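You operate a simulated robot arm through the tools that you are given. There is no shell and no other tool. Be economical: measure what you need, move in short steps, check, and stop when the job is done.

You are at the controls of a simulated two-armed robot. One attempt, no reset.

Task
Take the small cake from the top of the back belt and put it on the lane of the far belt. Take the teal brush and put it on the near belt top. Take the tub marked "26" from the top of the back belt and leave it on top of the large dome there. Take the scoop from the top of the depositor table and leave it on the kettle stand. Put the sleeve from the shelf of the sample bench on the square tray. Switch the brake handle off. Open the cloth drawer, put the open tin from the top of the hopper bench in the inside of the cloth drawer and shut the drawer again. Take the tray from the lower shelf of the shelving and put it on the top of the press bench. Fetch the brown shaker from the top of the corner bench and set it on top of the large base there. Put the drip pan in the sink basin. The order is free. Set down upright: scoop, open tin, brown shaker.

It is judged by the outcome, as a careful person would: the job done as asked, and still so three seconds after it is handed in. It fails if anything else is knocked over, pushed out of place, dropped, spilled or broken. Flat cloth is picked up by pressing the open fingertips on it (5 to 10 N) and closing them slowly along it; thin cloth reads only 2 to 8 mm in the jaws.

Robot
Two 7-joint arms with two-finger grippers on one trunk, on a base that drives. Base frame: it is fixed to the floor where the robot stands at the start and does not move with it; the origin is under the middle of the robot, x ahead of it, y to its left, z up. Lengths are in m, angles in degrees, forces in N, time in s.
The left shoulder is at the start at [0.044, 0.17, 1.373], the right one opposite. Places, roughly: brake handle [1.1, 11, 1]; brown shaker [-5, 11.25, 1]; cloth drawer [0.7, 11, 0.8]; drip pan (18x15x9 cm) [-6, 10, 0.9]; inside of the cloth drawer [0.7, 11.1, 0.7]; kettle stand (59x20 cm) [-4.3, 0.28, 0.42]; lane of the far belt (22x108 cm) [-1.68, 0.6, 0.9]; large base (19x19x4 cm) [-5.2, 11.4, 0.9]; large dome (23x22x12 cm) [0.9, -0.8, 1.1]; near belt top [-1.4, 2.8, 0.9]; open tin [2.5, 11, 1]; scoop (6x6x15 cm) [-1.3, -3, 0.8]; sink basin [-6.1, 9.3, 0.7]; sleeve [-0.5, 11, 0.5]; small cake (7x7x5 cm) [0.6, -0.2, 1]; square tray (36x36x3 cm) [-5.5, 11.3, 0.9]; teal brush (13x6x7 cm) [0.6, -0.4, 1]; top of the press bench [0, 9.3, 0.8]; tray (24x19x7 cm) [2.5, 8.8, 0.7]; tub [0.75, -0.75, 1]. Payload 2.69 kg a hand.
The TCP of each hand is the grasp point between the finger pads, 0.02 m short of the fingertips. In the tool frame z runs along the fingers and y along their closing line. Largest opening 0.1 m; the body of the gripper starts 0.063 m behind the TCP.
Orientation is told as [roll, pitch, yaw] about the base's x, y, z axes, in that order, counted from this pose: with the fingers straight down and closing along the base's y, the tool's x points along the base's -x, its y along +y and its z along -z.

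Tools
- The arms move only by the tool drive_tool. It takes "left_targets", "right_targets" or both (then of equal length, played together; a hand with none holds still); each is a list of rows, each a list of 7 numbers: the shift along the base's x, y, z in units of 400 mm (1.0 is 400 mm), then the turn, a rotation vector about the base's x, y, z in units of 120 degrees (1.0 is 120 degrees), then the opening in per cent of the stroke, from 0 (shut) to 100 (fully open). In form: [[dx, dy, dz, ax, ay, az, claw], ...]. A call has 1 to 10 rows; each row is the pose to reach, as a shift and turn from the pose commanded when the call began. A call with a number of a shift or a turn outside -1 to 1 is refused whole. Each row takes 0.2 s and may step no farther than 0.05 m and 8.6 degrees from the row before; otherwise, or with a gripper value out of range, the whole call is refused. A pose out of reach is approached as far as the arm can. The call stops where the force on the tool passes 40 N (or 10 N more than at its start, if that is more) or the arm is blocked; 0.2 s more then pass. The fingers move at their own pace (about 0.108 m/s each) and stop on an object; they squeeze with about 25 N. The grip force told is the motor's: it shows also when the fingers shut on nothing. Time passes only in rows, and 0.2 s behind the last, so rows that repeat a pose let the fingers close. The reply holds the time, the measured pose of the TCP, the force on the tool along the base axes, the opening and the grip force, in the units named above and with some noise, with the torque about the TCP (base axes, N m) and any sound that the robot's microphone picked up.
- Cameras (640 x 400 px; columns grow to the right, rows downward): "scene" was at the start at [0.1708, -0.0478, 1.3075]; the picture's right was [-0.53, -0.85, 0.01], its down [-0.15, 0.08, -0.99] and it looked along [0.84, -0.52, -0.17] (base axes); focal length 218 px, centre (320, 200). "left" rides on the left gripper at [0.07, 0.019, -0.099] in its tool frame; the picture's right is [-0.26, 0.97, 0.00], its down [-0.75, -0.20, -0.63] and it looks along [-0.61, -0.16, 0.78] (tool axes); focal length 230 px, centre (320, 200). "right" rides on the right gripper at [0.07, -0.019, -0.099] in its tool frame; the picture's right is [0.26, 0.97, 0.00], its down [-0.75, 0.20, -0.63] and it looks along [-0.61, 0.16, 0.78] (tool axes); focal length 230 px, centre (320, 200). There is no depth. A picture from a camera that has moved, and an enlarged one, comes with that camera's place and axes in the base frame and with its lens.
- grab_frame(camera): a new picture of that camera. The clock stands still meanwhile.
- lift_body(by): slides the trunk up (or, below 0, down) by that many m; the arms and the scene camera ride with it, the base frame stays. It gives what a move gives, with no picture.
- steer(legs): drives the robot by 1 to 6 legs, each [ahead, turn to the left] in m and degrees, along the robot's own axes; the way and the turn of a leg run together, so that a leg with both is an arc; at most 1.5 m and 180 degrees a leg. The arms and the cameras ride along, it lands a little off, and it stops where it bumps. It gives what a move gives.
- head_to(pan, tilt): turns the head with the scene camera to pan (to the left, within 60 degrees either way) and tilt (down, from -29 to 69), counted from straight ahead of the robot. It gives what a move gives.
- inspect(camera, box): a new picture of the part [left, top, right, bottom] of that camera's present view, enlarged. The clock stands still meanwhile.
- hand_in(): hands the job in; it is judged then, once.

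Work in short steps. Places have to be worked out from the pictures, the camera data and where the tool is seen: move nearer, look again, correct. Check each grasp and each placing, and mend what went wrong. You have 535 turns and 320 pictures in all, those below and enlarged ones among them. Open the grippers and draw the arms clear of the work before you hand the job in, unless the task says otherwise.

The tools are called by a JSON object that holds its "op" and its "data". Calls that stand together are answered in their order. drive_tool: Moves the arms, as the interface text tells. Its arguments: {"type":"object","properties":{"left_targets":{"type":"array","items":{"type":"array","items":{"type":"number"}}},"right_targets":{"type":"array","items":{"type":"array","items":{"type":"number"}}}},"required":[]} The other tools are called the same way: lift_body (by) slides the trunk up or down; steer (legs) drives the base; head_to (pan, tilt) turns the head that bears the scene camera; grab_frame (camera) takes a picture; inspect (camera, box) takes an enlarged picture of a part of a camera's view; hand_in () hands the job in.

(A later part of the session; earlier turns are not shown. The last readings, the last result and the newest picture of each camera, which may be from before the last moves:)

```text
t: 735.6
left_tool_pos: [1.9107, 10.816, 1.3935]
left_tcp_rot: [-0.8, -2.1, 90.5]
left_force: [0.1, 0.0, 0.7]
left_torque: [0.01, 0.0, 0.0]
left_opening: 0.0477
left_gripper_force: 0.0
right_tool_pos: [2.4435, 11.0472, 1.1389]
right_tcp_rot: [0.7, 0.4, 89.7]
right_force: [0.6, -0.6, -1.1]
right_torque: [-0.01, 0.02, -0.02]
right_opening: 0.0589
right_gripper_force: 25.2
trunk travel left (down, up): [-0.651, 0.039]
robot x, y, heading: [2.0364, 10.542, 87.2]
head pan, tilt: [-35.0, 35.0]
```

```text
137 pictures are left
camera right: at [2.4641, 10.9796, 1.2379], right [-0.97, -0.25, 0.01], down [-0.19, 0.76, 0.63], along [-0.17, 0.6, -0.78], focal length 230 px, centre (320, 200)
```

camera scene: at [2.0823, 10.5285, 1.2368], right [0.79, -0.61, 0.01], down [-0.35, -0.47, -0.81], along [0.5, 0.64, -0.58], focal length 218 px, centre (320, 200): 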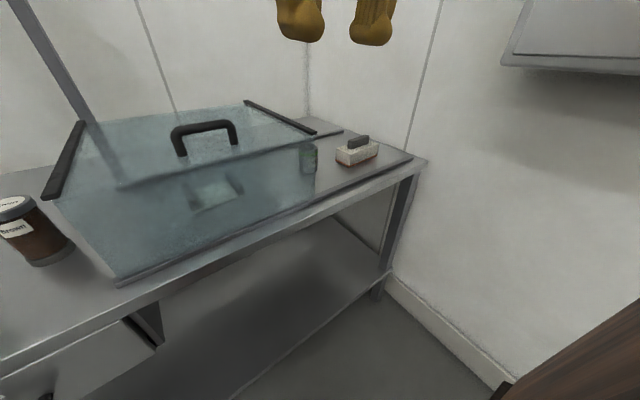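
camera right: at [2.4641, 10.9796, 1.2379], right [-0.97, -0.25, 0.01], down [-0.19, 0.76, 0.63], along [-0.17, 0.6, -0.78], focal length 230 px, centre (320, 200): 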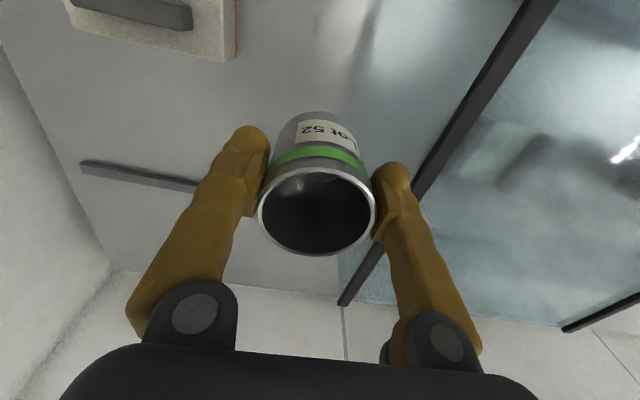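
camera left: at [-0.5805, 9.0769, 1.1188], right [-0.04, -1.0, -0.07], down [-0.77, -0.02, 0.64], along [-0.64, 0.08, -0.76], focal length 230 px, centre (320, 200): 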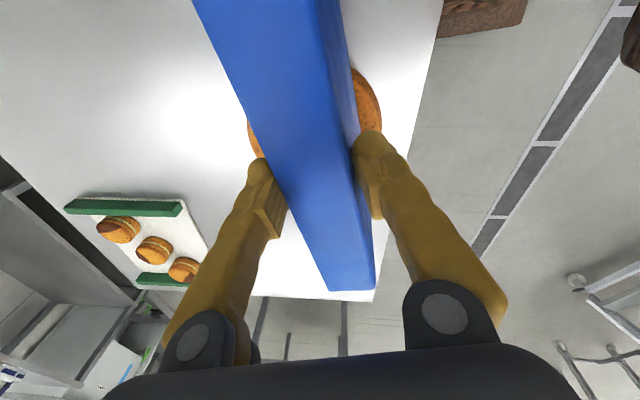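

Tin held upright. Draw it back off the bench and bring it in front of me.

{"op": "drive_tool", "data": {"right_targets": [[0, -0.08, 0.05, 0, 0, 0, 30], [0, -0.18, 0.1, 0, 0, 0, 30], [-0.02, -0.28, 0.12, 0, 0, 0, 30], [-0.06, -0.38, 0.12, 0, 0, 0, 30], [-0.14, -0.46, 0.12, 0, 0, 0, 30], [-0.22, -0.5, 0.12, 0, 0, 0, 30], [-0.22, -0.5, 0.12, 0, 0, 0, 30]]}}

{"op": "steer", "data": {"legs": [[-0.4, 0]]}}

```text
t: 737.2
left_tool_pos: [1.9129, 10.8149, 1.394]
left_tcp_rot: [-0.7, -2.1, 90.6]
left_force: [-0.1, -0.2, 0.9]
left_torque: [0.02, 0.04, 0.05]
left_opening: 0.0481
left_gripper_force: 0.1
right_tool_pos: [2.3566, 10.8473, 1.1861]
right_tcp_rot: [0.7, 0.5, 89.7]
right_force: [-0.6, -0.3, -0.4]
right_torque: [0.03, 0.05, 0.01]
right_opening: 0.059
right_gripper_force: 24.7
trunk travel left (down, up): [-0.651, 0.039]
robot x, y, heading: [2.0324, 10.5445, 87.1]
head pan, tilt: [-35.0, 35.0]
```

```text
t: 739.7
left_tool_pos: [1.893, 10.4155, 1.3936]
left_tcp_rot: [-0.8, -2.2, 90.1]
left_force: [-0.1, 0.3, 0.2]
left_torque: [0.03, -0.01, -0.03]
left_opening: 0.0482
left_gripper_force: 0.1
right_tool_pos: [2.3375, 10.4445, 1.1849]
right_tcp_rot: [0.5, 0.4, 89.2]
right_force: [0.0, -0.7, 0.0]
right_torque: [0.02, 0.02, 0.01]
right_opening: 0.0591
right_gripper_force: 25.2
trunk travel left (down, up): [-0.651, 0.039]
robot x, y, heading: [2.0133, 10.1417, 87.1]
head pan, tilt: [-35.0, 35.0]
```

Lower the trunk to travel height and turn left to face west.

{"op": "lift_body", "data": {"by": -0.17}}

{"op": "steer", "data": {"legs": [[0, 18], [0, 18], [0, 18], [0, 18], [0, 18]]}}

```text
t: 741.6
left_tool_pos: [1.8924, 10.3941, 1.2272]
left_tcp_rot: [-0.8, -3.2, 90.0]
left_force: [-0.7, 0.6, 0.3]
left_torque: [-0.01, 0.01, 0.0]
left_opening: 0.048
left_gripper_force: 0.0
right_tool_pos: [2.337, 10.427, 1.0208]
right_tcp_rot: [0.5, -0.5, 89.3]
right_force: [0.1, 0.3, -1.0]
right_torque: [-0.02, 0.02, -0.01]
right_opening: 0.059
right_gripper_force: 25.0
trunk travel left (down, up): [-0.481, 0.209]
robot x, y, heading: [2.0105, 10.1417, 86.9]
head pan, tilt: [-35.0, 35.0]
```

```text
t: 747.1
left_tool_pos: [1.7612, 10.0214, 1.2263]
left_tcp_rot: [-0.7, -3.1, -180.0]
left_force: [0.1, 0.2, -0.4]
left_torque: [0.0, 0.02, 0.03]
left_opening: 0.0482
left_gripper_force: 0.1
right_tool_pos: [1.7293, 10.4677, 1.0203]
right_tcp_rot: [0.6, -0.4, 179.0]
right_force: [0.8, 0.2, -0.1]
right_torque: [0.0, 0.02, 0.0]
right_opening: 0.0586
right_gripper_force: 25.4
trunk travel left (down, up): [-0.481, 0.209]
robot x, y, heading: [2.0131, 10.146, 176.7]
head pan, tilt: [-35.0, 35.0]
```

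Drive 1.17 m west.

{"op": "steer", "data": {"legs": [[1.17, 0]]}}

{"op": "steer", "data": {"legs": [[0, -18], [0, -18], [0, -18], [0, -18], [0, -15]]}}

{"op": "head_to", "data": {"pan": 5, "tilt": 30}}

{"op": "grab_frame", "data": {"camera": "scene"}}

```text
t: 748.1
left_tool_pos: [1.7979, 10.0119, 1.2374]
left_tcp_rot: [0.3, -7.3, 178.4]
left_force: [-13.8, -43.8, 61.3]
left_torque: [3.25, -6.52, -3.89]
left_opening: 0.0485
left_gripper_force: 0.1
right_tool_pos: [1.7248, 10.4799, 1.0417]
right_tcp_rot: [-1.0, -8.0, 179.0]
right_force: [0.1, 0.2, -0.7]
right_torque: [-0.04, -0.01, 0.0]
right_opening: 0.0589
right_gripper_force: 25.1
trunk travel left (down, up): [-0.481, 0.209]
robot x, y, heading: [2.0004, 10.1521, 176.7]
head pan, tilt: [-35.0, 35.0]
stopped in leg 1: the force on the tool passed its limit at 46 N (the readings are from after the stop); the commanded pose is now the measured one
```

```text
t: 748.8
left_tool_pos: [1.833, 10.0181, 1.2525]
left_tcp_rot: [-1.4, -9.3, 178.9]
left_force: [1.0, -0.2, 0.4]
left_torque: [0.03, -0.02, -0.04]
left_opening: 0.0481
left_gripper_force: 0.0
right_tool_pos: [1.7126, 10.5039, 1.0652]
right_tcp_rot: [-3.2, -15.1, 178.4]
right_force: [0.9, 0.2, -0.4]
right_torque: [0.01, 0.04, -0.04]
right_opening: 0.0588
right_gripper_force: 25.2
trunk travel left (down, up): [-0.481, 0.209]
robot x, y, heading: [2.0044, 10.1462, 176.0]
head pan, tilt: [-35.0, 35.0]
stopped in leg 1: the force on the tool passed its limit at 92 N (the readings are from after the stop); the commanded pose is now the measured one
```

```text
t: 749.9
left_tool_pos: [1.831, 10.0176, 1.2516]
left_tcp_rot: [-1.2, -8.9, 179.0]
left_force: [-0.3, 0.1, 0.4]
left_torque: [-0.02, -0.03, 0.0]
left_opening: 0.0481
left_gripper_force: 0.0
right_tool_pos: [1.711, 10.5022, 1.0648]
right_tcp_rot: [-3.2, -14.8, 178.6]
right_force: [-0.4, 0.1, -1.0]
right_torque: [0.03, -0.02, 0.01]
right_opening: 0.0587
right_gripper_force: 24.7
trunk travel left (down, up): [-0.481, 0.209]
robot x, y, heading: [2.0012, 10.1486, 176.0]
head pan, tilt: [5.0, 30.0]
```

```text
136 pictures are left
camera scene: at [1.8217, 10.1563, 1.1544], right [-0.02, 1.0, 0.0], down [0.51, 0.01, -0.86], along [-0.86, -0.01, -0.51], focal length 218 px, centre (320, 200)
```

scene: 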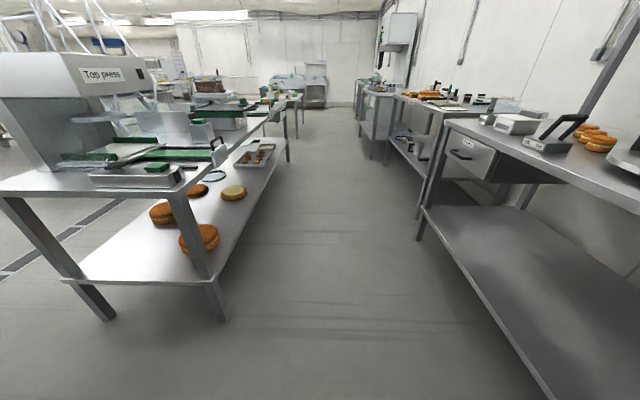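

The left hand had crept into my chest. Push both hands out and level them (the tin has tilted 15°).

{"op": "drive_tool", "data": {"left_targets": [[-0.1, 0, -0.06, 0, -0.02, 0, 48], [-0.2, -0.01, -0.12, 0, -0.04, 0, 48], [-0.3, -0.02, -0.18, 0, -0.06, 0, 48], [-0.4, -0.03, -0.24, 0, -0.074, 0, 48], [-0.48, -0.04, -0.3, 0, -0.074, 0, 48], [-0.48, -0.04, -0.36, 0, -0.074, 0, 48], [-0.48, -0.04, -0.4, 0, -0.074, 0, 48]], "right_targets": [[-0.03, -0.05, 0, -0.005, -0.02, 0, 30], [-0.06, -0.1, 0, -0.01, -0.04, 0, 30], [-0.09, -0.15, 0, -0.015, -0.06, 0, 30], [-0.12, -0.2, 0, -0.02, -0.08, 0, 30], [-0.15, -0.25, 0, -0.027, -0.1, 0, 30], [-0.17, -0.29, 0, -0.027, -0.123, 0, 30], [-0.17, -0.29, 0, -0.027, -0.123, 0, 30]]}}

{"op": "steer", "data": {"legs": [[1.17, 0]]}}

```text
t: 750.2
left_tool_pos: [1.8284, 10.0153, 1.2475]
left_tcp_rot: [-0.6, -8.2, 178.1]
left_force: [-0.3, -0.2, 0.4]
left_torque: [0.02, 0.03, 0.01]
left_opening: 0.048
left_gripper_force: 0.1
left hand out of reach, approached as far as the arm can: row 1
right_tool_pos: [1.7059, 10.497, 1.0745]
right_tcp_rot: [-3.5, -16.1, 178.5]
right_force: [0.3, 0.2, -0.7]
right_torque: [0.02, 0.01, -0.02]
right_opening: 0.0585
right_gripper_force: 25.1
trunk travel left (down, up): [-0.481, 0.209]
robot x, y, heading: [2.0033, 10.1484, 175.7]
head pan, tilt: [5.0, 30.0]
stopped in row 1 (left hand): the force on the tool passed its limit at 126 N (the readings are from after the stop); the commanded pose is now the measured one
```

```text
t: 756.2
left_tool_pos: [0.6609, 10.1057, 1.2478]
left_tcp_rot: [-0.5, -8.2, 177.6]
left_force: [0.6, -0.4, -0.5]
left_torque: [-0.01, -0.01, -0.01]
left_opening: 0.0481
left_gripper_force: 0.1
right_tool_pos: [0.5447, 10.5889, 1.0718]
right_tcp_rot: [-3.2, -15.8, 177.9]
right_force: [0.6, 0.5, -0.2]
right_torque: [-0.01, -0.03, 0.02]
right_opening: 0.0586
right_gripper_force: 25.2
trunk travel left (down, up): [-0.481, 0.209]
robot x, y, heading: [0.8376, 10.2397, 175.3]
head pan, tilt: [5.0, 30.0]
```

Arrived near x≈0.84. Free the left hand gently, forward only.

{"op": "drive_tool", "data": {"left_targets": [[-0.04, 0, 0.02, 0, 0, 0, 48], [-0.1, 0, 0.02, 0, 0, 0, 48], [-0.18, 0, 0.02, 0, 0, 0, 48], [-0.28, 0, 0, 0, -0.02, 0, 48], [-0.38, 0, -0.03, 0, -0.04, 0, 48], [-0.44, 0, -0.1, 0, -0.06, 0, 48], [-0.44, 0, -0.18, 0, -0.07, 0, 48], [-0.44, 0, -0.26, 0, -0.07, 0, 48]]}}

{"op": "drive_tool", "data": {"right_targets": [[-0.03, -0.05, 0, -0.005, -0.02, 0, 30], [-0.06, -0.1, 0, -0.01, -0.04, 0, 30], [-0.09, -0.15, 0, -0.015, -0.06, 0, 30], [-0.12, -0.2, 0, -0.02, -0.08, 0, 30], [-0.15, -0.25, 0, -0.027, -0.1, 0, 30], [-0.17, -0.29, 0, -0.027, -0.123, 0, 30], [-0.17, -0.29, 0, -0.027, -0.123, 0, 30]]}}

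```text
t: 758.0
left_tool_pos: [0.5035, 10.1029, 1.1442]
left_tcp_rot: [-0.8, -0.7, 177.5]
left_force: [0.5, 0.0, 0.4]
left_torque: [0.01, -0.02, 0.01]
left_opening: 0.048
left_gripper_force: 0.0
right_tool_pos: [0.5346, 10.6005, 1.0883]
right_tcp_rot: [-4.8, -20.1, 178.0]
right_force: [-0.8, -0.1, -1.0]
right_torque: [0.02, -0.01, 0.0]
right_opening: 0.0586
right_gripper_force: 25.0
trunk travel left (down, up): [-0.481, 0.209]
robot x, y, heading: [0.8404, 10.2374, 175.2]
head pan, tilt: [5.0, 30.0]
```

```text
t: 759.6
left_tool_pos: [0.5048, 10.1039, 1.1452]
left_tcp_rot: [-0.8, -0.7, 177.6]
left_force: [0.2, 0.2, -0.1]
left_torque: [-0.04, 0.0, 0.02]
left_opening: 0.0482
left_gripper_force: 0.1
right_tool_pos: [0.4963, 10.4718, 1.0785]
right_tcp_rot: [-0.8, -1.8, 177.5]
right_force: [-0.1, 0.0, -1.1]
right_torque: [0.01, -0.02, -0.02]
right_opening: 0.0584
right_gripper_force: 24.9
trunk travel left (down, up): [-0.481, 0.209]
robot x, y, heading: [0.837, 10.2351, 175.6]
head pan, tilt: [5.0, 30.0]
```

Both hands level. Turn right to face the drawer.

{"op": "steer", "data": {"legs": [[0, -18], [0, -18], [0, -18], [0, -18], [0, -13]]}}

{"op": "grab_frame", "data": {"camera": "scene"}}

```text
t: 764.9
left_tool_pos: [0.675, 10.5594, 1.1447]
left_tcp_rot: [-0.7, -0.7, 92.9]
left_force: [0.7, 0.0, 0.7]
left_torque: [0.03, 0.02, -0.03]
left_opening: 0.0482
left_gripper_force: 0.0
right_tool_pos: [1.0402, 10.602, 1.0774]
right_tcp_rot: [-0.7, -1.9, 92.7]
right_force: [-0.8, 0.2, -0.2]
right_torque: [0.03, 0.01, 0.02]
right_opening: 0.0582
right_gripper_force: 25.0
trunk travel left (down, up): [-0.481, 0.209]
robot x, y, heading: [0.8348, 10.2403, 90.7]
head pan, tilt: [5.0, 30.0]
```

```text
135 pictures are left
camera scene: at [0.8223, 10.4202, 1.1544], right [0.99, 0.1, 0.0], down [0.05, -0.51, -0.86], along [-0.09, 0.85, -0.51], focal length 218 px, centre (320, 200)
```

scene: 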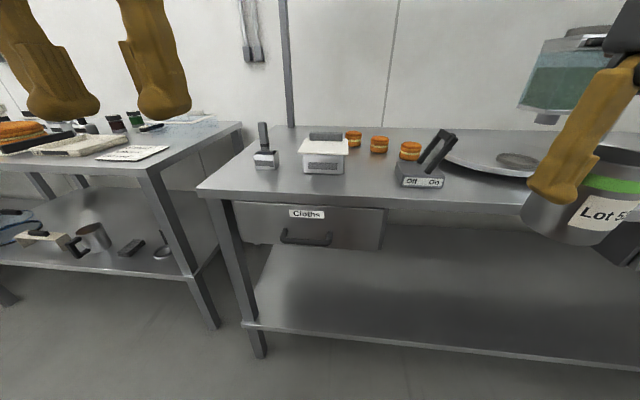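

The brake box shows Off (left)/On (right), lever leaning to On. Drawer handle ≈[0.745,10.84,0.79]. First orient the left hand for the drawer handle: yaw +88°.

{"op": "drive_tool", "data": {"left_targets": [[0, 0, 0, 0, 0, 0.07, 48], [0, 0, 0, 0, 0, 0.14, 48], [0, 0, 0, 0, 0, 0.21, 48], [0, 0, 0, 0, 0, 0.28, 48], [0, 0, 0, 0, 0, 0.35, 48], [0, 0, 0, 0, 0, 0.42, 48], [0, 0, 0, 0, 0, 0.49, 48], [0, 0, 0, 0, 0, 0.56, 48], [0, 0, 0, 0, 0, 0.63, 48], [0, 0, 0, 0, 0, 0.7, 48]]}}

{"op": "lift_body", "data": {"by": -0.2}}

{"op": "drive_tool", "data": {"left_targets": [[0, 0, 0, 0.07, 0, 0.01, 60], [0, 0, 0, 0.14, 0, 0.02, 60], [0, 0, 0, 0.21, 0, 0.03, 60], [0, 0, -0.02, 0.28, 0, 0.03, 60], [0, 0, -0.05, 0.35, 0, 0.03, 60], [0, 0, -0.08, 0.42, 0, 0.03, 60], [0, 0, -0.11, 0.49, 0, 0.03, 60], [0, 0, -0.14, 0.56, 0, 0.03, 60], [0, 0, -0.17, 0.63, 0, 0.03, 60], [0, 0, -0.2, 0.7, 0, 0.03, 60]]}}

{"op": "grab_frame", "data": {"camera": "left"}}

{"op": "grab_frame", "data": {"camera": "scene"}}

```text
t: 767.1
left_tool_pos: [0.6742, 10.5423, 1.1493]
left_tcp_rot: [-0.8, -1.8, 176.9]
left_force: [-0.6, -0.7, 0.2]
left_torque: [0.03, 0.01, -0.04]
left_opening: 0.0478
left_gripper_force: 0.0
right_tool_pos: [1.0391, 10.5854, 1.0836]
right_tcp_rot: [-0.6, -2.7, 92.9]
right_force: [0.0, 0.3, -0.7]
right_torque: [0.0, 0.02, 0.02]
right_opening: 0.0582
right_gripper_force: 25.8
trunk travel left (down, up): [-0.481, 0.209]
robot x, y, heading: [0.8334, 10.2394, 90.5]
head pan, tilt: [5.0, 30.0]
```

```text
t: 769.2
left_tool_pos: [0.6738, 10.5407, 0.95]
left_tcp_rot: [-0.8, -1.8, 177.0]
left_force: [0.9, 0.1, 0.0]
left_torque: [0.0, 0.01, 0.01]
left_opening: 0.0483
left_gripper_force: 0.1
right_tool_pos: [1.0392, 10.586, 0.884]
right_tcp_rot: [-0.6, -2.7, 92.8]
right_force: [0.0, -0.3, -0.7]
right_torque: [-0.03, -0.02, -0.04]
right_opening: 0.0581
right_gripper_force: 24.9
trunk travel left (down, up): [-0.281, 0.409]
robot x, y, heading: [0.8336, 10.2413, 91.0]
head pan, tilt: [5.0, 30.0]
```

```text
t: 771.4
left_tool_pos: [0.6825, 10.6105, 0.8595]
left_tcp_rot: [-83.2, -0.2, -173.9]
left_force: [-1.0, 0.6, 0.1]
left_torque: [0.0, -0.05, 0.0]
left_opening: 0.06
left_gripper_force: 0.0
left hand out of reach, approached as far as the arm can: row 3, 4, 5, 6, 7, 8, 9, 10
right_tool_pos: [1.0378, 10.5845, 0.8825]
right_tcp_rot: [-0.8, -2.7, 92.8]
right_force: [0.1, 0.2, -0.1]
right_torque: [-0.05, -0.03, -0.01]
right_opening: 0.0581
right_gripper_force: 25.4
trunk travel left (down, up): [-0.281, 0.409]
robot x, y, heading: [0.8329, 10.2382, 90.8]
head pan, tilt: [5.0, 30.0]
```

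```text
134 pictures are left
camera left: at [0.7619, 10.5181, 0.8499], right [-0.25, -0.14, -0.96], down [-0.68, -0.68, 0.28], along [-0.69, 0.72, 0.07], focal length 230 px, centre (320, 200)
```

left: 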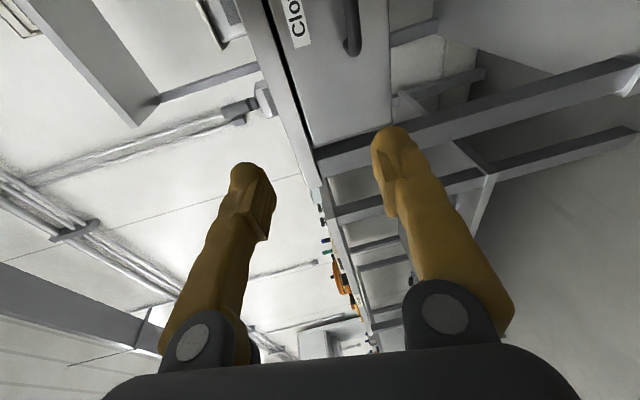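

```text
133 pictures are left
camera scene: at [0.8208, 10.417, 0.9541], right [0.99, 0.1, 0.0], down [0.05, -0.52, -0.86], along [-0.09, 0.85, -0.52], focal length 218 px, centre (320, 200)
```

scene: 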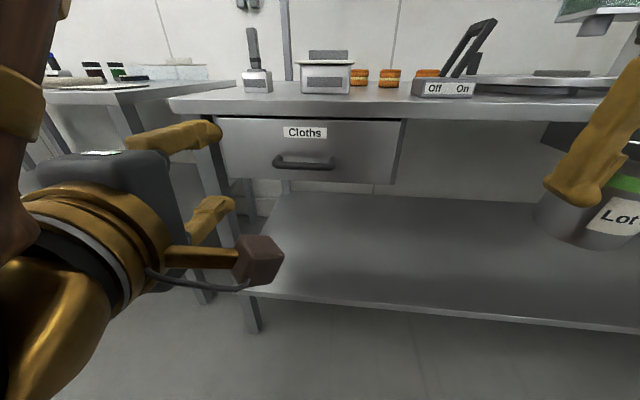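

Handle bar at [0.743,10.847,0.781], drawer face y≈10.885. Bring the left hand to a pre-grasp at y≈10.77.

{"op": "drive_tool", "data": {"left_targets": [[0.04, 0.07, -0.05, 0, 0, -0.01, 50], [0.08, 0.15, -0.1, 0.01, 0, -0.02, 50], [0.12, 0.24, -0.15, 0.01, 0, -0.03, 50], [0.15, 0.33, -0.195, 0.02, 0, -0.04, 50], [0.15, 0.4, -0.195, 0.02, 0, -0.04, 50], [0.15, 0.4, -0.195, 0.02, 0, -0.04, 50]]}}

{"op": "grab_frame", "data": {"camera": "scene"}}

{"op": "grab_frame", "data": {"camera": "left"}}

```text
t: 772.8
left_tool_pos: [0.7544, 10.7678, 0.7809]
left_tcp_rot: [-87.3, -1.1, 179.0]
left_force: [0.6, 0.2, -0.2]
left_torque: [-0.01, 0.01, -0.02]
left_opening: 0.05
left_gripper_force: 0.2
right_tool_pos: [1.0387, 10.5859, 0.8844]
right_tcp_rot: [-0.7, -2.7, 92.8]
right_force: [-0.8, -0.1, -0.6]
right_torque: [0.01, 0.01, -0.03]
right_opening: 0.0576
right_gripper_force: 25.4
trunk travel left (down, up): [-0.281, 0.409]
robot x, y, heading: [0.835, 10.2403, 90.8]
head pan, tilt: [5.0, 30.0]
```

```text
132 pictures are left
camera scene: at [0.8219, 10.4169, 0.9544], right [0.99, 0.1, 0.0], down [0.05, -0.51, -0.86], along [-0.09, 0.85, -0.51], focal length 218 px, centre (320, 200)
```

scene: 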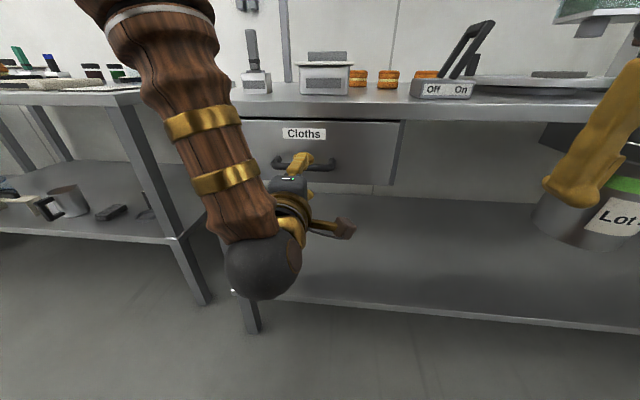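

```text
131 pictures are left
camera left: at [0.8226, 10.6664, 0.7649], right [-0.28, -0.04, -0.96], down [-0.76, -0.61, 0.24], along [-0.59, 0.79, 0.14], focal length 230 px, centre (320, 200)
```

left: 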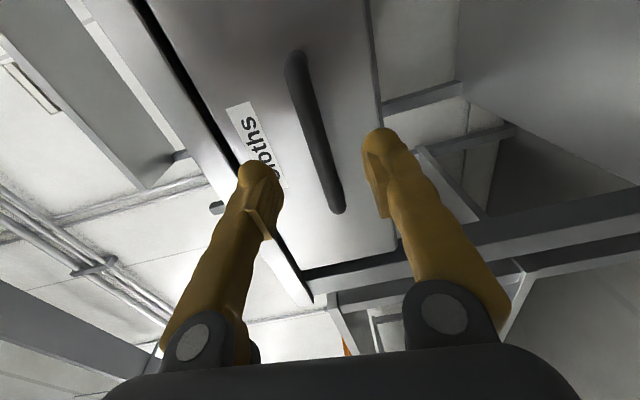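

The bar lies centred between the fingers. Advance 7.5 cm and close.

{"op": "drive_tool", "data": {"left_targets": [[-0.01, 0.07, 0, 0, 0, 0, 50], [-0.02, 0.14, 0, 0, 0, 0, 50], [-0.02, 0.188, 0, 0, 0, 0, 50], [-0.02, 0.188, 0, 0, 0, 0, 50], [-0.02, 0.188, 0, 0, 0, 0, 20], [-0.02, 0.188, 0, 0, 0, 0, 3], [-0.02, 0.188, 0, 0, 0, 0, 3]]}}

```text
t: 774.4
left_tool_pos: [0.7466, 10.8434, 0.7801]
left_tcp_rot: [-87.2, -1.0, 179.1]
left_force: [-0.2, -0.4, -1.7]
left_torque: [0.01, 0.01, -0.05]
left_opening: 0.004
left_gripper_force: 0.5
right_tool_pos: [1.039, 10.5861, 0.8825]
right_tcp_rot: [-0.8, -2.7, 92.8]
right_force: [-0.3, 0.2, -0.6]
right_torque: [-0.03, -0.01, -0.05]
right_opening: 0.0578
right_gripper_force: 25.4
trunk travel left (down, up): [-0.281, 0.409]
robot x, y, heading: [0.8318, 10.2422, 90.6]
head pan, tilt: [5.0, 30.0]
```

Closed on nothing. Look.

{"op": "grab_frame", "data": {"camera": "left"}}

{"op": "inspect", "data": {"camera": "scene", "box": [230, 110, 390, 210]}}

```text
130 pictures are left
camera left: at [0.8138, 10.7427, 0.7652], right [-0.28, -0.04, -0.96], down [-0.76, -0.61, 0.24], along [-0.59, 0.79, 0.14], focal length 230 px, centre (320, 200)
```

left: 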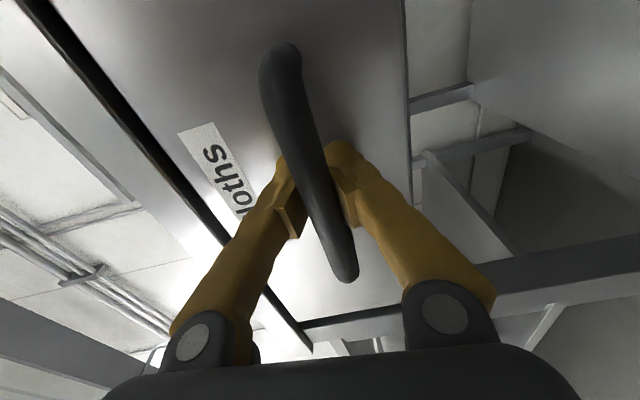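

```text
4.00 times, centred on (310, 160) of scene
camera zoom: at [0.8218, 10.4171, 0.9544], right [0.99, 0.1, 0.0], down [0.05, -0.51, -0.86], along [-0.09, 0.85, -0.52], focal length 872 px, centre (360, 360)
```

zoom: 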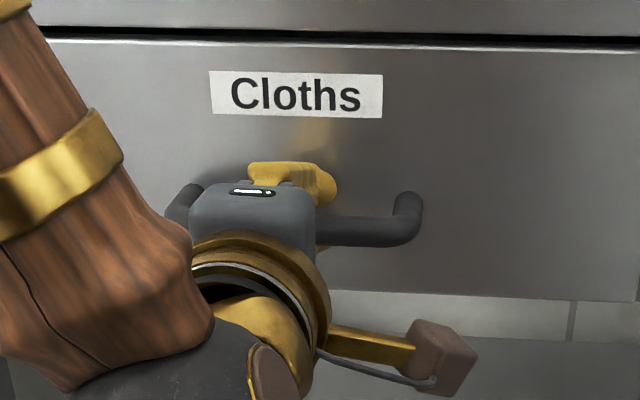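

The bar appears between the fingers. Close fully and read the force.

{"op": "drive_tool", "data": {"left_targets": [[0, 0, 0, 0, 0, 0, 0], [0, 0, 0, 0, 0, 0, 0], [0, 0, 0, 0, 0, 0, 0]]}}

{"op": "drive_tool", "data": {"left_targets": [[0, -0.03, 0, 0, 0, 0, 0], [0, -0.06, 0, 0, 0, 0, 0], [0, -0.1, 0, 0, 0, 0, 0]]}}

{"op": "inspect", "data": {"camera": "scene", "box": [230, 110, 390, 210]}}

```text
t: 775.2
left_tool_pos: [0.7466, 10.844, 0.7799]
left_tcp_rot: [-87.0, -1.0, 179.0]
left_force: [-0.8, -2.1, -12.8]
left_torque: [0.17, -0.26, 0.03]
left_opening: 0.0061
left_gripper_force: 29.4
right_tool_pos: [1.039, 10.5859, 0.8827]
right_tcp_rot: [-0.9, -2.7, 92.8]
right_force: [-0.1, 0.0, -1.3]
right_torque: [-0.01, 0.02, 0.03]
right_opening: 0.058
right_gripper_force: 24.6
trunk travel left (down, up): [-0.281, 0.409]
robot x, y, heading: [0.8312, 10.2393, 90.6]
head pan, tilt: [5.0, 30.0]
```

```text
t: 776.0
left_tool_pos: [0.7459, 10.8041, 0.7805]
left_tcp_rot: [-86.9, -0.9, 178.9]
left_force: [4.4, -2.2, -23.0]
left_torque: [0.26, -0.25, -0.06]
left_opening: 0.0061
left_gripper_force: 29.4
right_tool_pos: [1.039, 10.5865, 0.8821]
right_tcp_rot: [-0.7, -2.7, 92.8]
right_force: [0.2, -0.2, -1.0]
right_torque: [-0.01, -0.01, 0.0]
right_opening: 0.0578
right_gripper_force: 25.2
trunk travel left (down, up): [-0.281, 0.409]
robot x, y, heading: [0.83, 10.2403, 90.8]
head pan, tilt: [5.0, 30.0]
```

```text
4.00 times, centred on (310, 160) of scene
camera zoom: at [0.8219, 10.4181, 0.9541], right [0.99, 0.1, 0.0], down [0.05, -0.51, -0.86], along [-0.09, 0.85, -0.52], focal length 872 px, centre (360, 360)
```

zoom: 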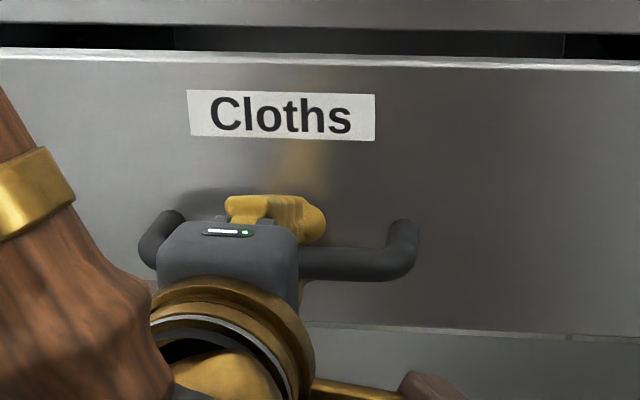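

The drawer comes out. Pull 0.2 m more, relieving the vertical load.

{"op": "drive_tool", "data": {"left_targets": [[0, -0.08, 0.006, 0, 0, 0, 0], [0, -0.16, 0.01, 0, 0, 0, 0], [0, -0.24, 0.012, 0, 0, 0, 0], [0, -0.32, 0.012, 0, 0, 0, 0], [0, -0.4, 0.012, 0, 0, 0, 0], [0, -0.48, 0.012, 0, 0, 0, 0], [0, -0.52, 0.012, 0, 0, 0, 0]]}}

{"op": "grab_frame", "data": {"camera": "scene"}}

```text
t: 776.5
left_tool_pos: [0.7451, 10.7433, 0.7801]
left_tcp_rot: [-85.5, -1.4, 178.5]
left_force: [1.7, -7.8, -58.1]
left_torque: [0.99, -0.52, 0.1]
left_opening: 0.0
left_gripper_force: 29.4
right_tool_pos: [1.0375, 10.5703, 0.8889]
right_tcp_rot: [-0.7, -3.8, 92.9]
right_force: [0.1, -0.8, -0.8]
right_torque: [0.05, -0.03, -0.01]
right_opening: 0.0575
right_gripper_force: 25.1
trunk travel left (down, up): [-0.281, 0.409]
robot x, y, heading: [0.8311, 10.2392, 90.6]
head pan, tilt: [5.0, 30.0]
stopped in row 2 (left hand): the force on the tool passed its limit at 43 N (the readings are from after the stop); the commanded pose is now the measured one
```

```text
127 pictures are left
camera scene: at [0.8214, 10.4166, 0.9539], right [0.99, 0.1, 0.0], down [0.05, -0.51, -0.86], along [-0.09, 0.85, -0.51], focal length 218 px, centre (320, 200)
```

scene: 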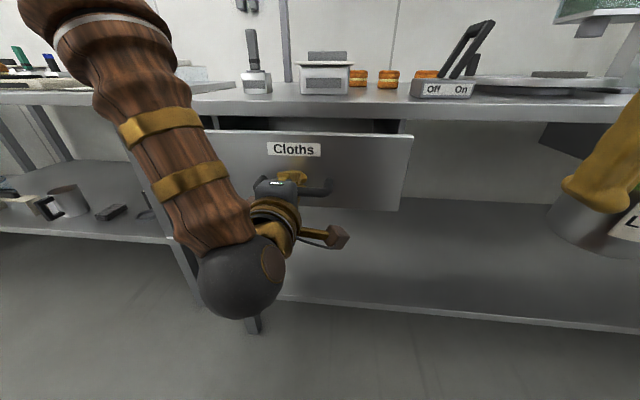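

The load is upward wrong-way. Check the grip.

{"op": "grab_frame", "data": {"camera": "left"}}

```text
126 pictures are left
camera left: at [0.8123, 10.6428, 0.7674], right [-0.28, -0.07, -0.96], down [-0.76, -0.59, 0.27], along [-0.59, 0.8, 0.12], focal length 230 px, centre (320, 200)
```

left: 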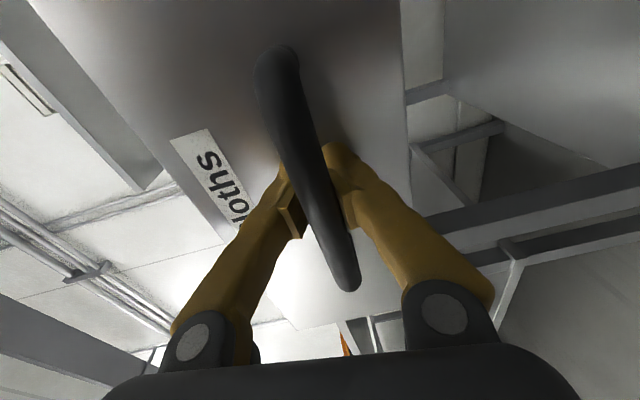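

Still hooked on the bar. Lower the hand slightly and keep pulling.

{"op": "drive_tool", "data": {"left_targets": [[0, -0.02, -0.012, 0, 0, 0, 3], [0, -0.06, -0.022, 0, 0, 0, 3], [0, -0.1, -0.025, 0, 0, 0, 3], [0, -0.14, -0.025, 0, 0, 0, 3], [0, -0.18, -0.025, 0, 0, 0, 3], [0, -0.22, -0.025, 0, 0, 0, 3], [0, -0.26, -0.025, 0, 0, 0, 3], [0, -0.3, -0.025, 0, 0, 0, 3]]}}

{"op": "grab_frame", "data": {"camera": "scene"}}

```text
t: 778.3
left_tool_pos: [0.746, 10.6296, 0.7792]
left_tcp_rot: [-86.8, -1.2, 178.6]
left_force: [0.3, -0.7, 0.0]
left_torque: [0.0, 0.0, 0.0]
left_opening: 0.0042
left_gripper_force: 1.4
right_tool_pos: [1.0396, 10.5704, 0.8884]
right_tcp_rot: [-0.8, -3.8, 92.8]
right_force: [0.0, 0.7, -0.8]
right_torque: [0.0, 0.03, -0.03]
right_opening: 0.0577
right_gripper_force: 25.1
trunk travel left (down, up): [-0.281, 0.409]
robot x, y, heading: [0.8328, 10.2408, 90.7]
head pan, tilt: [5.0, 30.0]
```

```text
125 pictures are left
camera scene: at [0.8218, 10.4164, 0.9545], right [0.99, 0.1, 0.0], down [0.05, -0.51, -0.86], along [-0.09, 0.85, -0.51], focal length 218 px, centre (320, 200)
```

scene: 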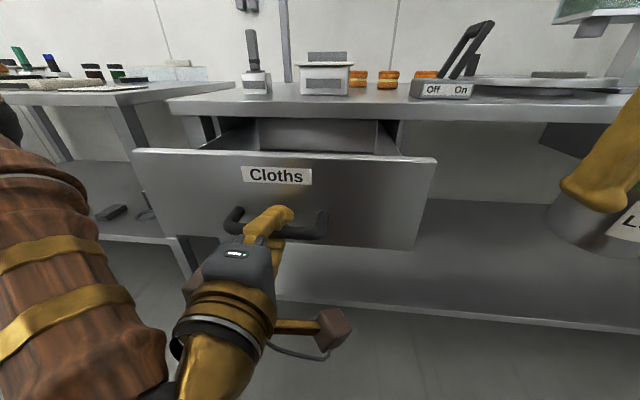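

Drawer is open ~0.21 m. Keep the left on the handle; bring the tin over the drawer and look in.

{"op": "drive_tool", "data": {"right_targets": [[-0.02, 0, 0.1, -0.01, 0, 0, 30], [-0.06, 0.02, 0.2, -0.02, 0, 0, 30], [-0.15, 0.08, 0.26, -0.03, 0, 0, 30], [-0.25, 0.14, 0.28, -0.03, 0, 0, 30], [-0.35, 0.2, 0.28, -0.03, 0, 0, 30], [-0.45, 0.26, 0.28, -0.03, 0, 0, 30], [-0.54, 0.32, 0.28, -0.03, 0, 0, 30], [-0.58, 0.4, 0.28, -0.03, 0, 0, 30], [-0.58, 0.4, 0.28, -0.03, 0, 0, 30]]}}

{"op": "grab_frame", "data": {"camera": "right"}}

{"op": "grab_frame", "data": {"camera": "scene"}}

```text
t: 780.3
left_tool_pos: [0.7463, 10.6321, 0.7801]
left_tcp_rot: [-86.9, -1.0, 178.5]
left_force: [-0.2, -0.6, -0.2]
left_torque: [0.04, -0.01, 0.0]
left_opening: 0.0037
left_gripper_force: 0.0
right_tool_pos: [0.808, 10.7379, 1.0119]
right_tcp_rot: [0.4, -1.0, 92.2]
right_force: [0.1, 0.4, -0.8]
right_torque: [-0.03, -0.04, -0.01]
right_opening: 0.0577
right_gripper_force: 25.0
trunk travel left (down, up): [-0.281, 0.409]
robot x, y, heading: [0.8313, 10.2389, 90.8]
head pan, tilt: [5.0, 30.0]
```

```text
124 pictures are left
camera right: at [0.8296, 10.6673, 1.1095], right [-0.96, -0.29, 0.0], down [-0.22, 0.73, 0.64], along [-0.19, 0.62, -0.77], focal length 230 px, centre (320, 200)
```

right: 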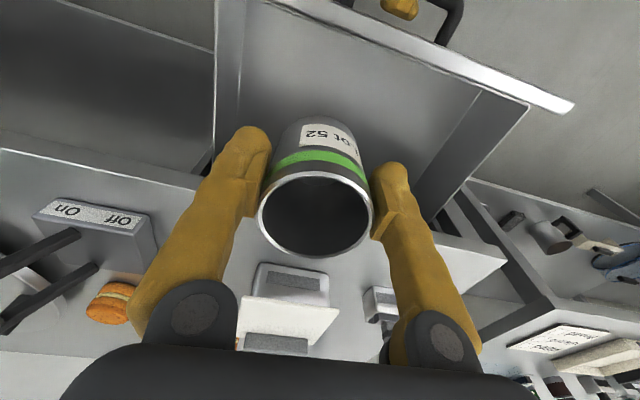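

```text
123 pictures are left
camera scene: at [0.8217, 10.417, 0.9544], right [0.99, 0.1, 0.0], down [0.05, -0.51, -0.86], along [-0.09, 0.85, -0.52], focal length 218 px, centre (320, 200)
```

scene: 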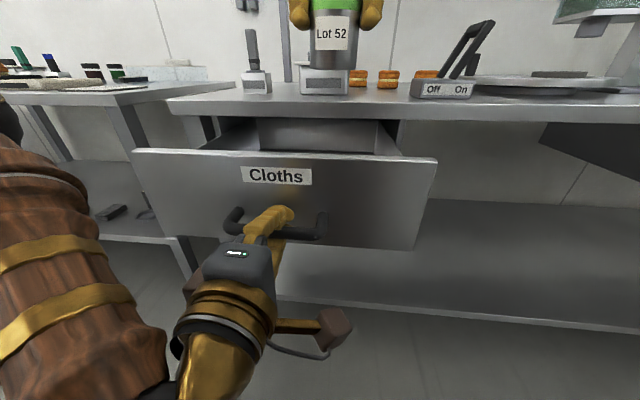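

Drawer is empty. Lower the tin into it by the arm.

{"op": "drive_tool", "data": {"right_targets": [[-0.01, 0.03, -0.1, 0, 0, 0, 30], [-0.015, 0.045, -0.2, 0, 0, 0, 30], [-0.015, 0.045, -0.3, 0, 0, 0, 30], [-0.015, 0.045, -0.4, 0, 0, 0, 30], [-0.015, 0.045, -0.5, 0, 0, 0, 30], [-0.015, 0.045, -0.53, 0, 0, 0, 30]]}}

{"op": "grab_frame", "data": {"camera": "right"}}

```text
t: 781.7
left_tool_pos: [0.7467, 10.6302, 0.7798]
left_tcp_rot: [-87.1, -1.1, 178.6]
left_force: [1.1, 1.8, -3.5]
left_torque: [0.04, -0.01, 0.0]
left_opening: 0.0052
left_gripper_force: 1.7
right_tool_pos: [0.8166, 10.7649, 0.7976]
right_tcp_rot: [1.2, -0.5, 89.8]
right_force: [-0.2, -1.3, 16.1]
right_torque: [-0.13, -0.34, 0.0]
right_opening: 0.0572
right_gripper_force: 25.0
trunk travel left (down, up): [-0.281, 0.409]
robot x, y, heading: [0.829, 10.239, 90.8]
head pan, tilt: [5.0, 30.0]
```

```text
122 pictures are left
camera right: at [0.8363, 10.695, 0.8963], right [-0.97, -0.26, 0.02], down [-0.19, 0.74, 0.64], along [-0.18, 0.62, -0.77], focal length 230 px, centre (320, 200)
```

right: 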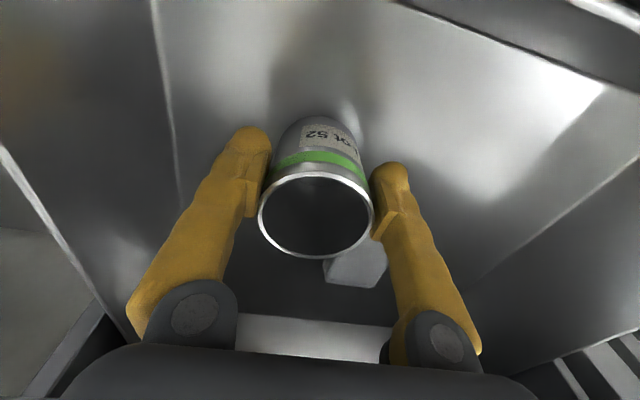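

Tin stands on the drawer floor (contact 16 N). Release and rise straight.

{"op": "drive_tool", "data": {"right_targets": [[0, 0, 0.01, 0, 0, 0, 45], [0, 0, 0.01, 0, 0, 0, 70], [0, 0, 0.01, 0, 0, 0, 75], [0, 0, 0.1, 0, 0, 0, 75], [0, 0, 0.2, 0, 0, 0, 75], [0, 0, 0.3, 0, 0, 0, 75], [0, 0, 0.4, 0, 0, 0, 75], [0, 0, 0.5, 0, 0, 0, 75]]}}

{"op": "grab_frame", "data": {"camera": "right"}}

```text
t: 783.2
left_tool_pos: [0.7548, 10.6158, 0.7815]
left_tcp_rot: [-86.5, -1.1, 176.2]
left_force: [-0.1, -2.4, -11.8]
left_torque: [0.0, -0.16, 0.14]
left_opening: 0.0095
left_gripper_force: 5.0
right_tool_pos: [0.8208, 10.7045, 0.8157]
right_tcp_rot: [0.6, 13.2, 89.8]
right_force: [0.0, -1.1, 0.5]
right_torque: [0.1, -0.01, -0.01]
right_opening: 0.0748
right_gripper_force: 0.1
trunk travel left (down, up): [-0.281, 0.409]
robot x, y, heading: [0.833, 10.2353, 90.7]
head pan, tilt: [5.0, 30.0]
stopped in row 7 (right hand): the arm was blocked; the commanded pose is now the measured one
```

```text
121 pictures are left
camera right: at [0.8402, 10.6593, 0.9281], right [-0.97, -0.25, 0.07], down [-0.19, 0.88, 0.44], along [-0.17, 0.42, -0.89], focal length 230 px, centre (320, 200)
```

right: 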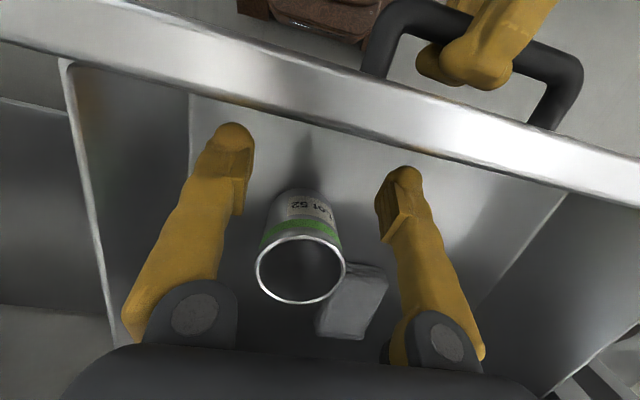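

The right arm was blocked while rising. First free the left hand from the handle.

{"op": "drive_tool", "data": {"left_targets": [[0, 0, 0, 0, 0, 0, 40], [0, 0, 0, 0, 0, 0, 60], [0, 0, 0, 0, 0, 0, 60], [0, -0.06, 0, 0, 0, 0, 60], [0, -0.12, 0, 0, 0, 0, 60], [0, -0.17, 0, 0, 0, 0, 60]]}}

{"op": "drive_tool", "data": {"right_targets": [[0, 0, 0.03, 0.02, 0, 0, 75], [0, 0, 0.07, 0.04, 0, 0, 75], [0, 0, 0.12, 0.06, 0, 0, 75], [0, 0, 0.18, 0.08, 0, 0, 75], [0, 0, 0.25, 0.09, 0, 0, 75], [0, 0, 0.32, 0.09, 0, 0, 75]]}}

{"op": "grab_frame", "data": {"camera": "scene"}}

```text
t: 784.6
left_tool_pos: [0.7435, 10.5524, 0.7851]
left_tcp_rot: [-88.2, -1.7, 179.2]
left_force: [-0.1, -0.5, 0.8]
left_torque: [0.0, 0.0, 0.01]
left_opening: 0.0601
left_gripper_force: 0.1
right_tool_pos: [0.8197, 10.7066, 0.8196]
right_tcp_rot: [1.0, 12.7, 89.9]
right_force: [0.5, -0.5, -0.5]
right_torque: [-0.02, 0.01, -0.03]
right_opening: 0.0751
right_gripper_force: 0.1
trunk travel left (down, up): [-0.281, 0.409]
robot x, y, heading: [0.8308, 10.238, 90.8]
head pan, tilt: [5.0, 30.0]
```

```text
t: 785.7
left_tool_pos: [0.7493, 10.538, 0.7866]
left_tcp_rot: [-88.9, -1.9, 177.9]
left_force: [0.4, -0.3, 0.3]
left_torque: [-0.01, 0.05, 0.05]
left_opening: 0.0599
left_gripper_force: 0.0
right_tool_pos: [0.8301, 10.6484, 0.8119]
right_tcp_rot: [1.2, 15.7, 88.2]
right_force: [0.5, -0.7, 0.3]
right_torque: [0.04, 0.01, -0.03]
right_opening: 0.0749
right_gripper_force: 0.2
trunk travel left (down, up): [-0.281, 0.409]
robot x, y, heading: [0.8329, 10.239, 90.3]
head pan, tilt: [5.0, 30.0]
stopped in row 5 (right hand): the arm was blocked; the commanded pose is now the measured one
```

```text
120 pictures are left
camera scene: at [0.8224, 10.4154, 0.9547], right [0.99, 0.1, 0.0], down [0.05, -0.51, -0.86], along [-0.09, 0.85, -0.51], focal length 218 px, centre (320, 200)
```

scene: 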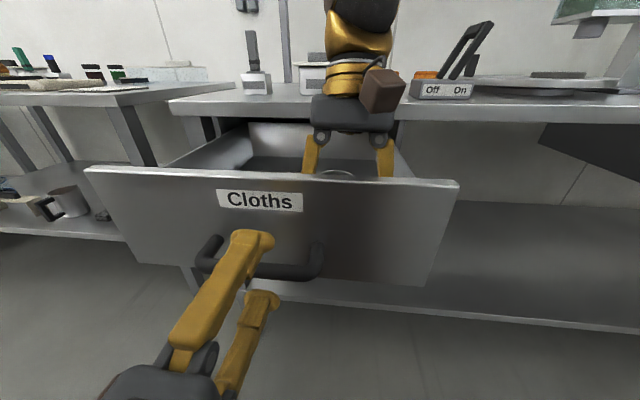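

Something hinders the right arm. Withdraw the left further and lift with the trunk instead.

{"op": "drive_tool", "data": {"left_targets": [[-0.02, -0.05, 0, 0, 0, 0, 60], [-0.05, -0.1, 0, 0, 0, 0, 60], [-0.08, -0.14, 0, 0, 0, 0, 60], [-0.08, -0.14, 0, 0, 0, 0, 60]]}}

{"op": "lift_body", "data": {"by": 0.1}}

{"op": "grab_frame", "data": {"camera": "scene"}}

```text
t: 786.7
left_tool_pos: [0.7147, 10.4837, 0.7889]
left_tcp_rot: [-89.0, -1.9, 179.0]
left_force: [0.7, 1.1, -0.4]
left_torque: [-0.01, 0.02, -0.01]
left_opening: 0.06
left_gripper_force: 0.1
right_tool_pos: [0.8265, 10.653, 0.8156]
right_tcp_rot: [1.5, 15.5, 88.3]
right_force: [0.5, -0.5, -0.1]
right_torque: [0.0, -0.01, 0.01]
right_opening: 0.0749
right_gripper_force: 0.1
trunk travel left (down, up): [-0.281, 0.409]
robot x, y, heading: [0.8282, 10.2377, 90.7]
head pan, tilt: [5.0, 30.0]
```

```text
t: 788.1
left_tool_pos: [0.7133, 10.4832, 0.8887]
left_tcp_rot: [-89.0, -1.9, 179.1]
left_force: [0.4, -0.5, -0.2]
left_torque: [0.0, 0.02, 0.0]
left_opening: 0.06
left_gripper_force: 0.1
right_tool_pos: [0.8275, 10.6547, 0.9159]
right_tcp_rot: [1.6, 15.4, 88.4]
right_force: [0.3, 0.8, -0.3]
right_torque: [-0.02, 0.0, 0.04]
right_opening: 0.0751
right_gripper_force: 0.1
trunk travel left (down, up): [-0.381, 0.309]
robot x, y, heading: [0.8282, 10.2414, 90.8]
head pan, tilt: [5.0, 30.0]
```

```text
119 pictures are left
camera scene: at [0.8217, 10.4186, 1.0543], right [0.99, 0.1, 0.0], down [0.05, -0.51, -0.86], along [-0.09, 0.85, -0.51], focal length 218 px, centre (320, 200)
```

scene: 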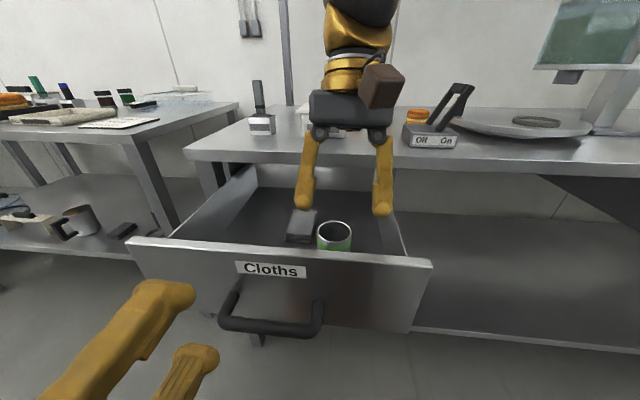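

The tin stands upright in the drawer. Move the right hand up and aside, and set the closed left fist at the drawer face (z≈0.83).

{"op": "drive_tool", "data": {"right_targets": [[0, 0, 0.06, 0.03, 0, 0, 60], [0.02, 0, 0.14, 0.06, 0, 0, 60], [0.08, -0.02, 0.2, 0.09, 0, 0, 60], [0.18, -0.04, 0.26, 0.11, 0, 0, 60], [0.28, -0.06, 0.3, 0.12, 0, 0, 60], [0.36, -0.08, 0.3, 0.12, 0, 0, 60]], "left_targets": [[0.02, 0, -0.04, 0, 0, 0, 0], [0.04, 0, -0.08, 0, 0, 0, 0], [0.06, 0, -0.12, 0, 0, 0, 0], [0.065, 0, -0.145, 0, 0, 0, 0], [0.065, 0.05, -0.145, 0, 0, 0, 0], [0.065, 0.1, -0.145, 0, 0, 0, 0]]}}

{"op": "grab_frame", "data": {"camera": "scene"}}

```text
t: 789.5
left_tool_pos: [0.7419, 10.5242, 0.8302]
left_tcp_rot: [-88.9, -1.5, 179.0]
left_force: [-0.4, -0.8, 0.8]
left_torque: [-0.02, -0.02, 0.0]
left_opening: 0.0002
left_gripper_force: 24.7
right_tool_pos: [0.9703, 10.6176, 1.0316]
right_tcp_rot: [1.1, 0.7, 89.0]
right_force: [0.7, 1.4, -0.2]
right_torque: [0.03, 0.03, 0.04]
right_opening: 0.0601
right_gripper_force: 0.0
trunk travel left (down, up): [-0.381, 0.309]
robot x, y, heading: [0.8297, 10.2371, 90.8]
head pan, tilt: [5.0, 30.0]
```

```text
118 pictures are left
camera scene: at [0.8223, 10.4185, 1.0544], right [0.99, 0.1, 0.0], down [0.05, -0.51, -0.86], along [-0.09, 0.85, -0.51], focal length 218 px, centre (320, 200)
```

scene: 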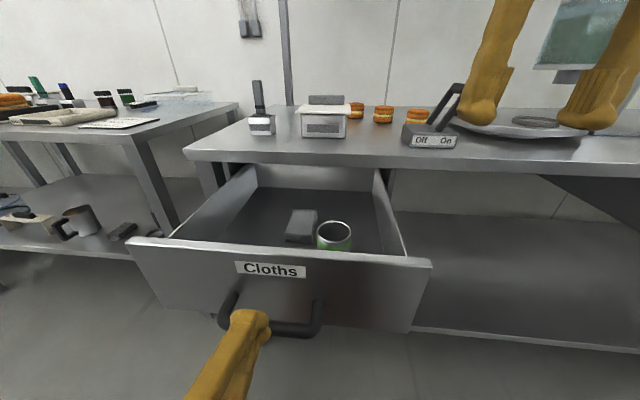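

Push the drawer shut gently.

{"op": "drive_tool", "data": {"left_targets": [[0, 0.05, 0, 0, 0, 0, 0], [0, 0.11, 0, 0, 0, 0, 0], [0, 0.18, 0, 0, 0, 0, 0], [0, 0.25, 0, 0, 0, 0, 0], [0, 0.32, 0, 0, 0, 0, 0], [0, 0.39, 0, 0, 0, 0, 0], [0, 0.46, 0, 0, 0, 0, 0], [0, 0.53, 0, 0, 0, 0, 0], [0, 0.6, 0, 0, 0, 0, 0], [0, 0.66, 0, 0, 0, 0, 0]]}}

{"op": "drive_tool", "data": {"left_targets": [[0, 0.04, 0, 0, 0, 0, 0], [0, 0.08, 0, 0, 0, 0, 0], [0, 0.12, 0, 0, 0, 0, 0], [0, 0.16, 0, 0, 0, 0, 0], [0, 0.2, 0, 0, 0, 0, 0], [0, 0.24, 0, 0, 0, 0, 0]]}}

{"op": "grab_frame", "data": {"camera": "scene"}}

```text
t: 791.7
left_tool_pos: [0.7403, 10.7859, 0.8319]
left_tcp_rot: [-88.9, -1.5, 178.9]
left_force: [0.1, -0.2, -0.8]
left_torque: [0.0, 0.01, 0.01]
left_opening: 0.0
left_gripper_force: 24.9
right_tool_pos: [0.9703, 10.6189, 1.0323]
right_tcp_rot: [1.0, 0.8, 89.1]
right_force: [-0.1, 0.1, 0.0]
right_torque: [0.0, 0.0, 0.02]
right_opening: 0.0599
right_gripper_force: 0.0
trunk travel left (down, up): [-0.381, 0.309]
robot x, y, heading: [0.8316, 10.2367, 90.8]
head pan, tilt: [5.0, 30.0]
```

```text
t: 792.8
left_tool_pos: [0.7412, 10.8397, 0.8409]
left_tcp_rot: [-90.0, -1.6, 179.0]
left_force: [0.2, -0.2, 0.8]
left_torque: [-0.01, 0.02, 0.02]
left_opening: 0.0
left_gripper_force: 29.3
right_tool_pos: [0.9708, 10.6, 1.0381]
right_tcp_rot: [1.0, -0.2, 89.0]
right_force: [0.5, -0.7, 0.3]
right_torque: [0.01, 0.03, 0.02]
right_opening: 0.06
right_gripper_force: 0.1
trunk travel left (down, up): [-0.381, 0.309]
robot x, y, heading: [0.8326, 10.2415, 90.5]
head pan, tilt: [5.0, 30.0]
stopped in row 5 (left hand): the force on the tool passed its limit at 51 N (the readings are from after the stop); the commanded pose is now the measured one
```

```text
117 pictures are left
camera scene: at [0.8218, 10.4165, 1.0548], right [0.99, 0.1, 0.0], down [0.05, -0.51, -0.86], along [-0.09, 0.85, -0.51], focal length 218 px, centre (320, 200)
```

scene: 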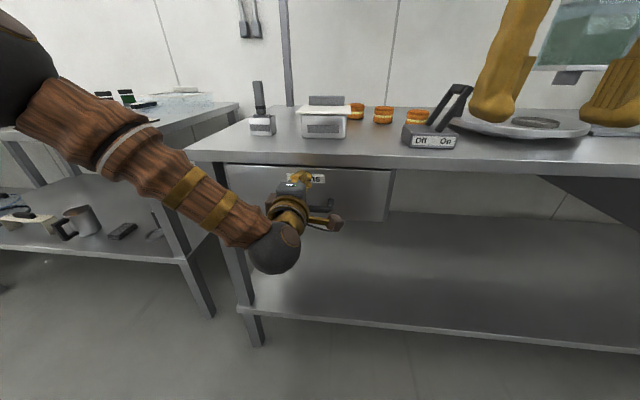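

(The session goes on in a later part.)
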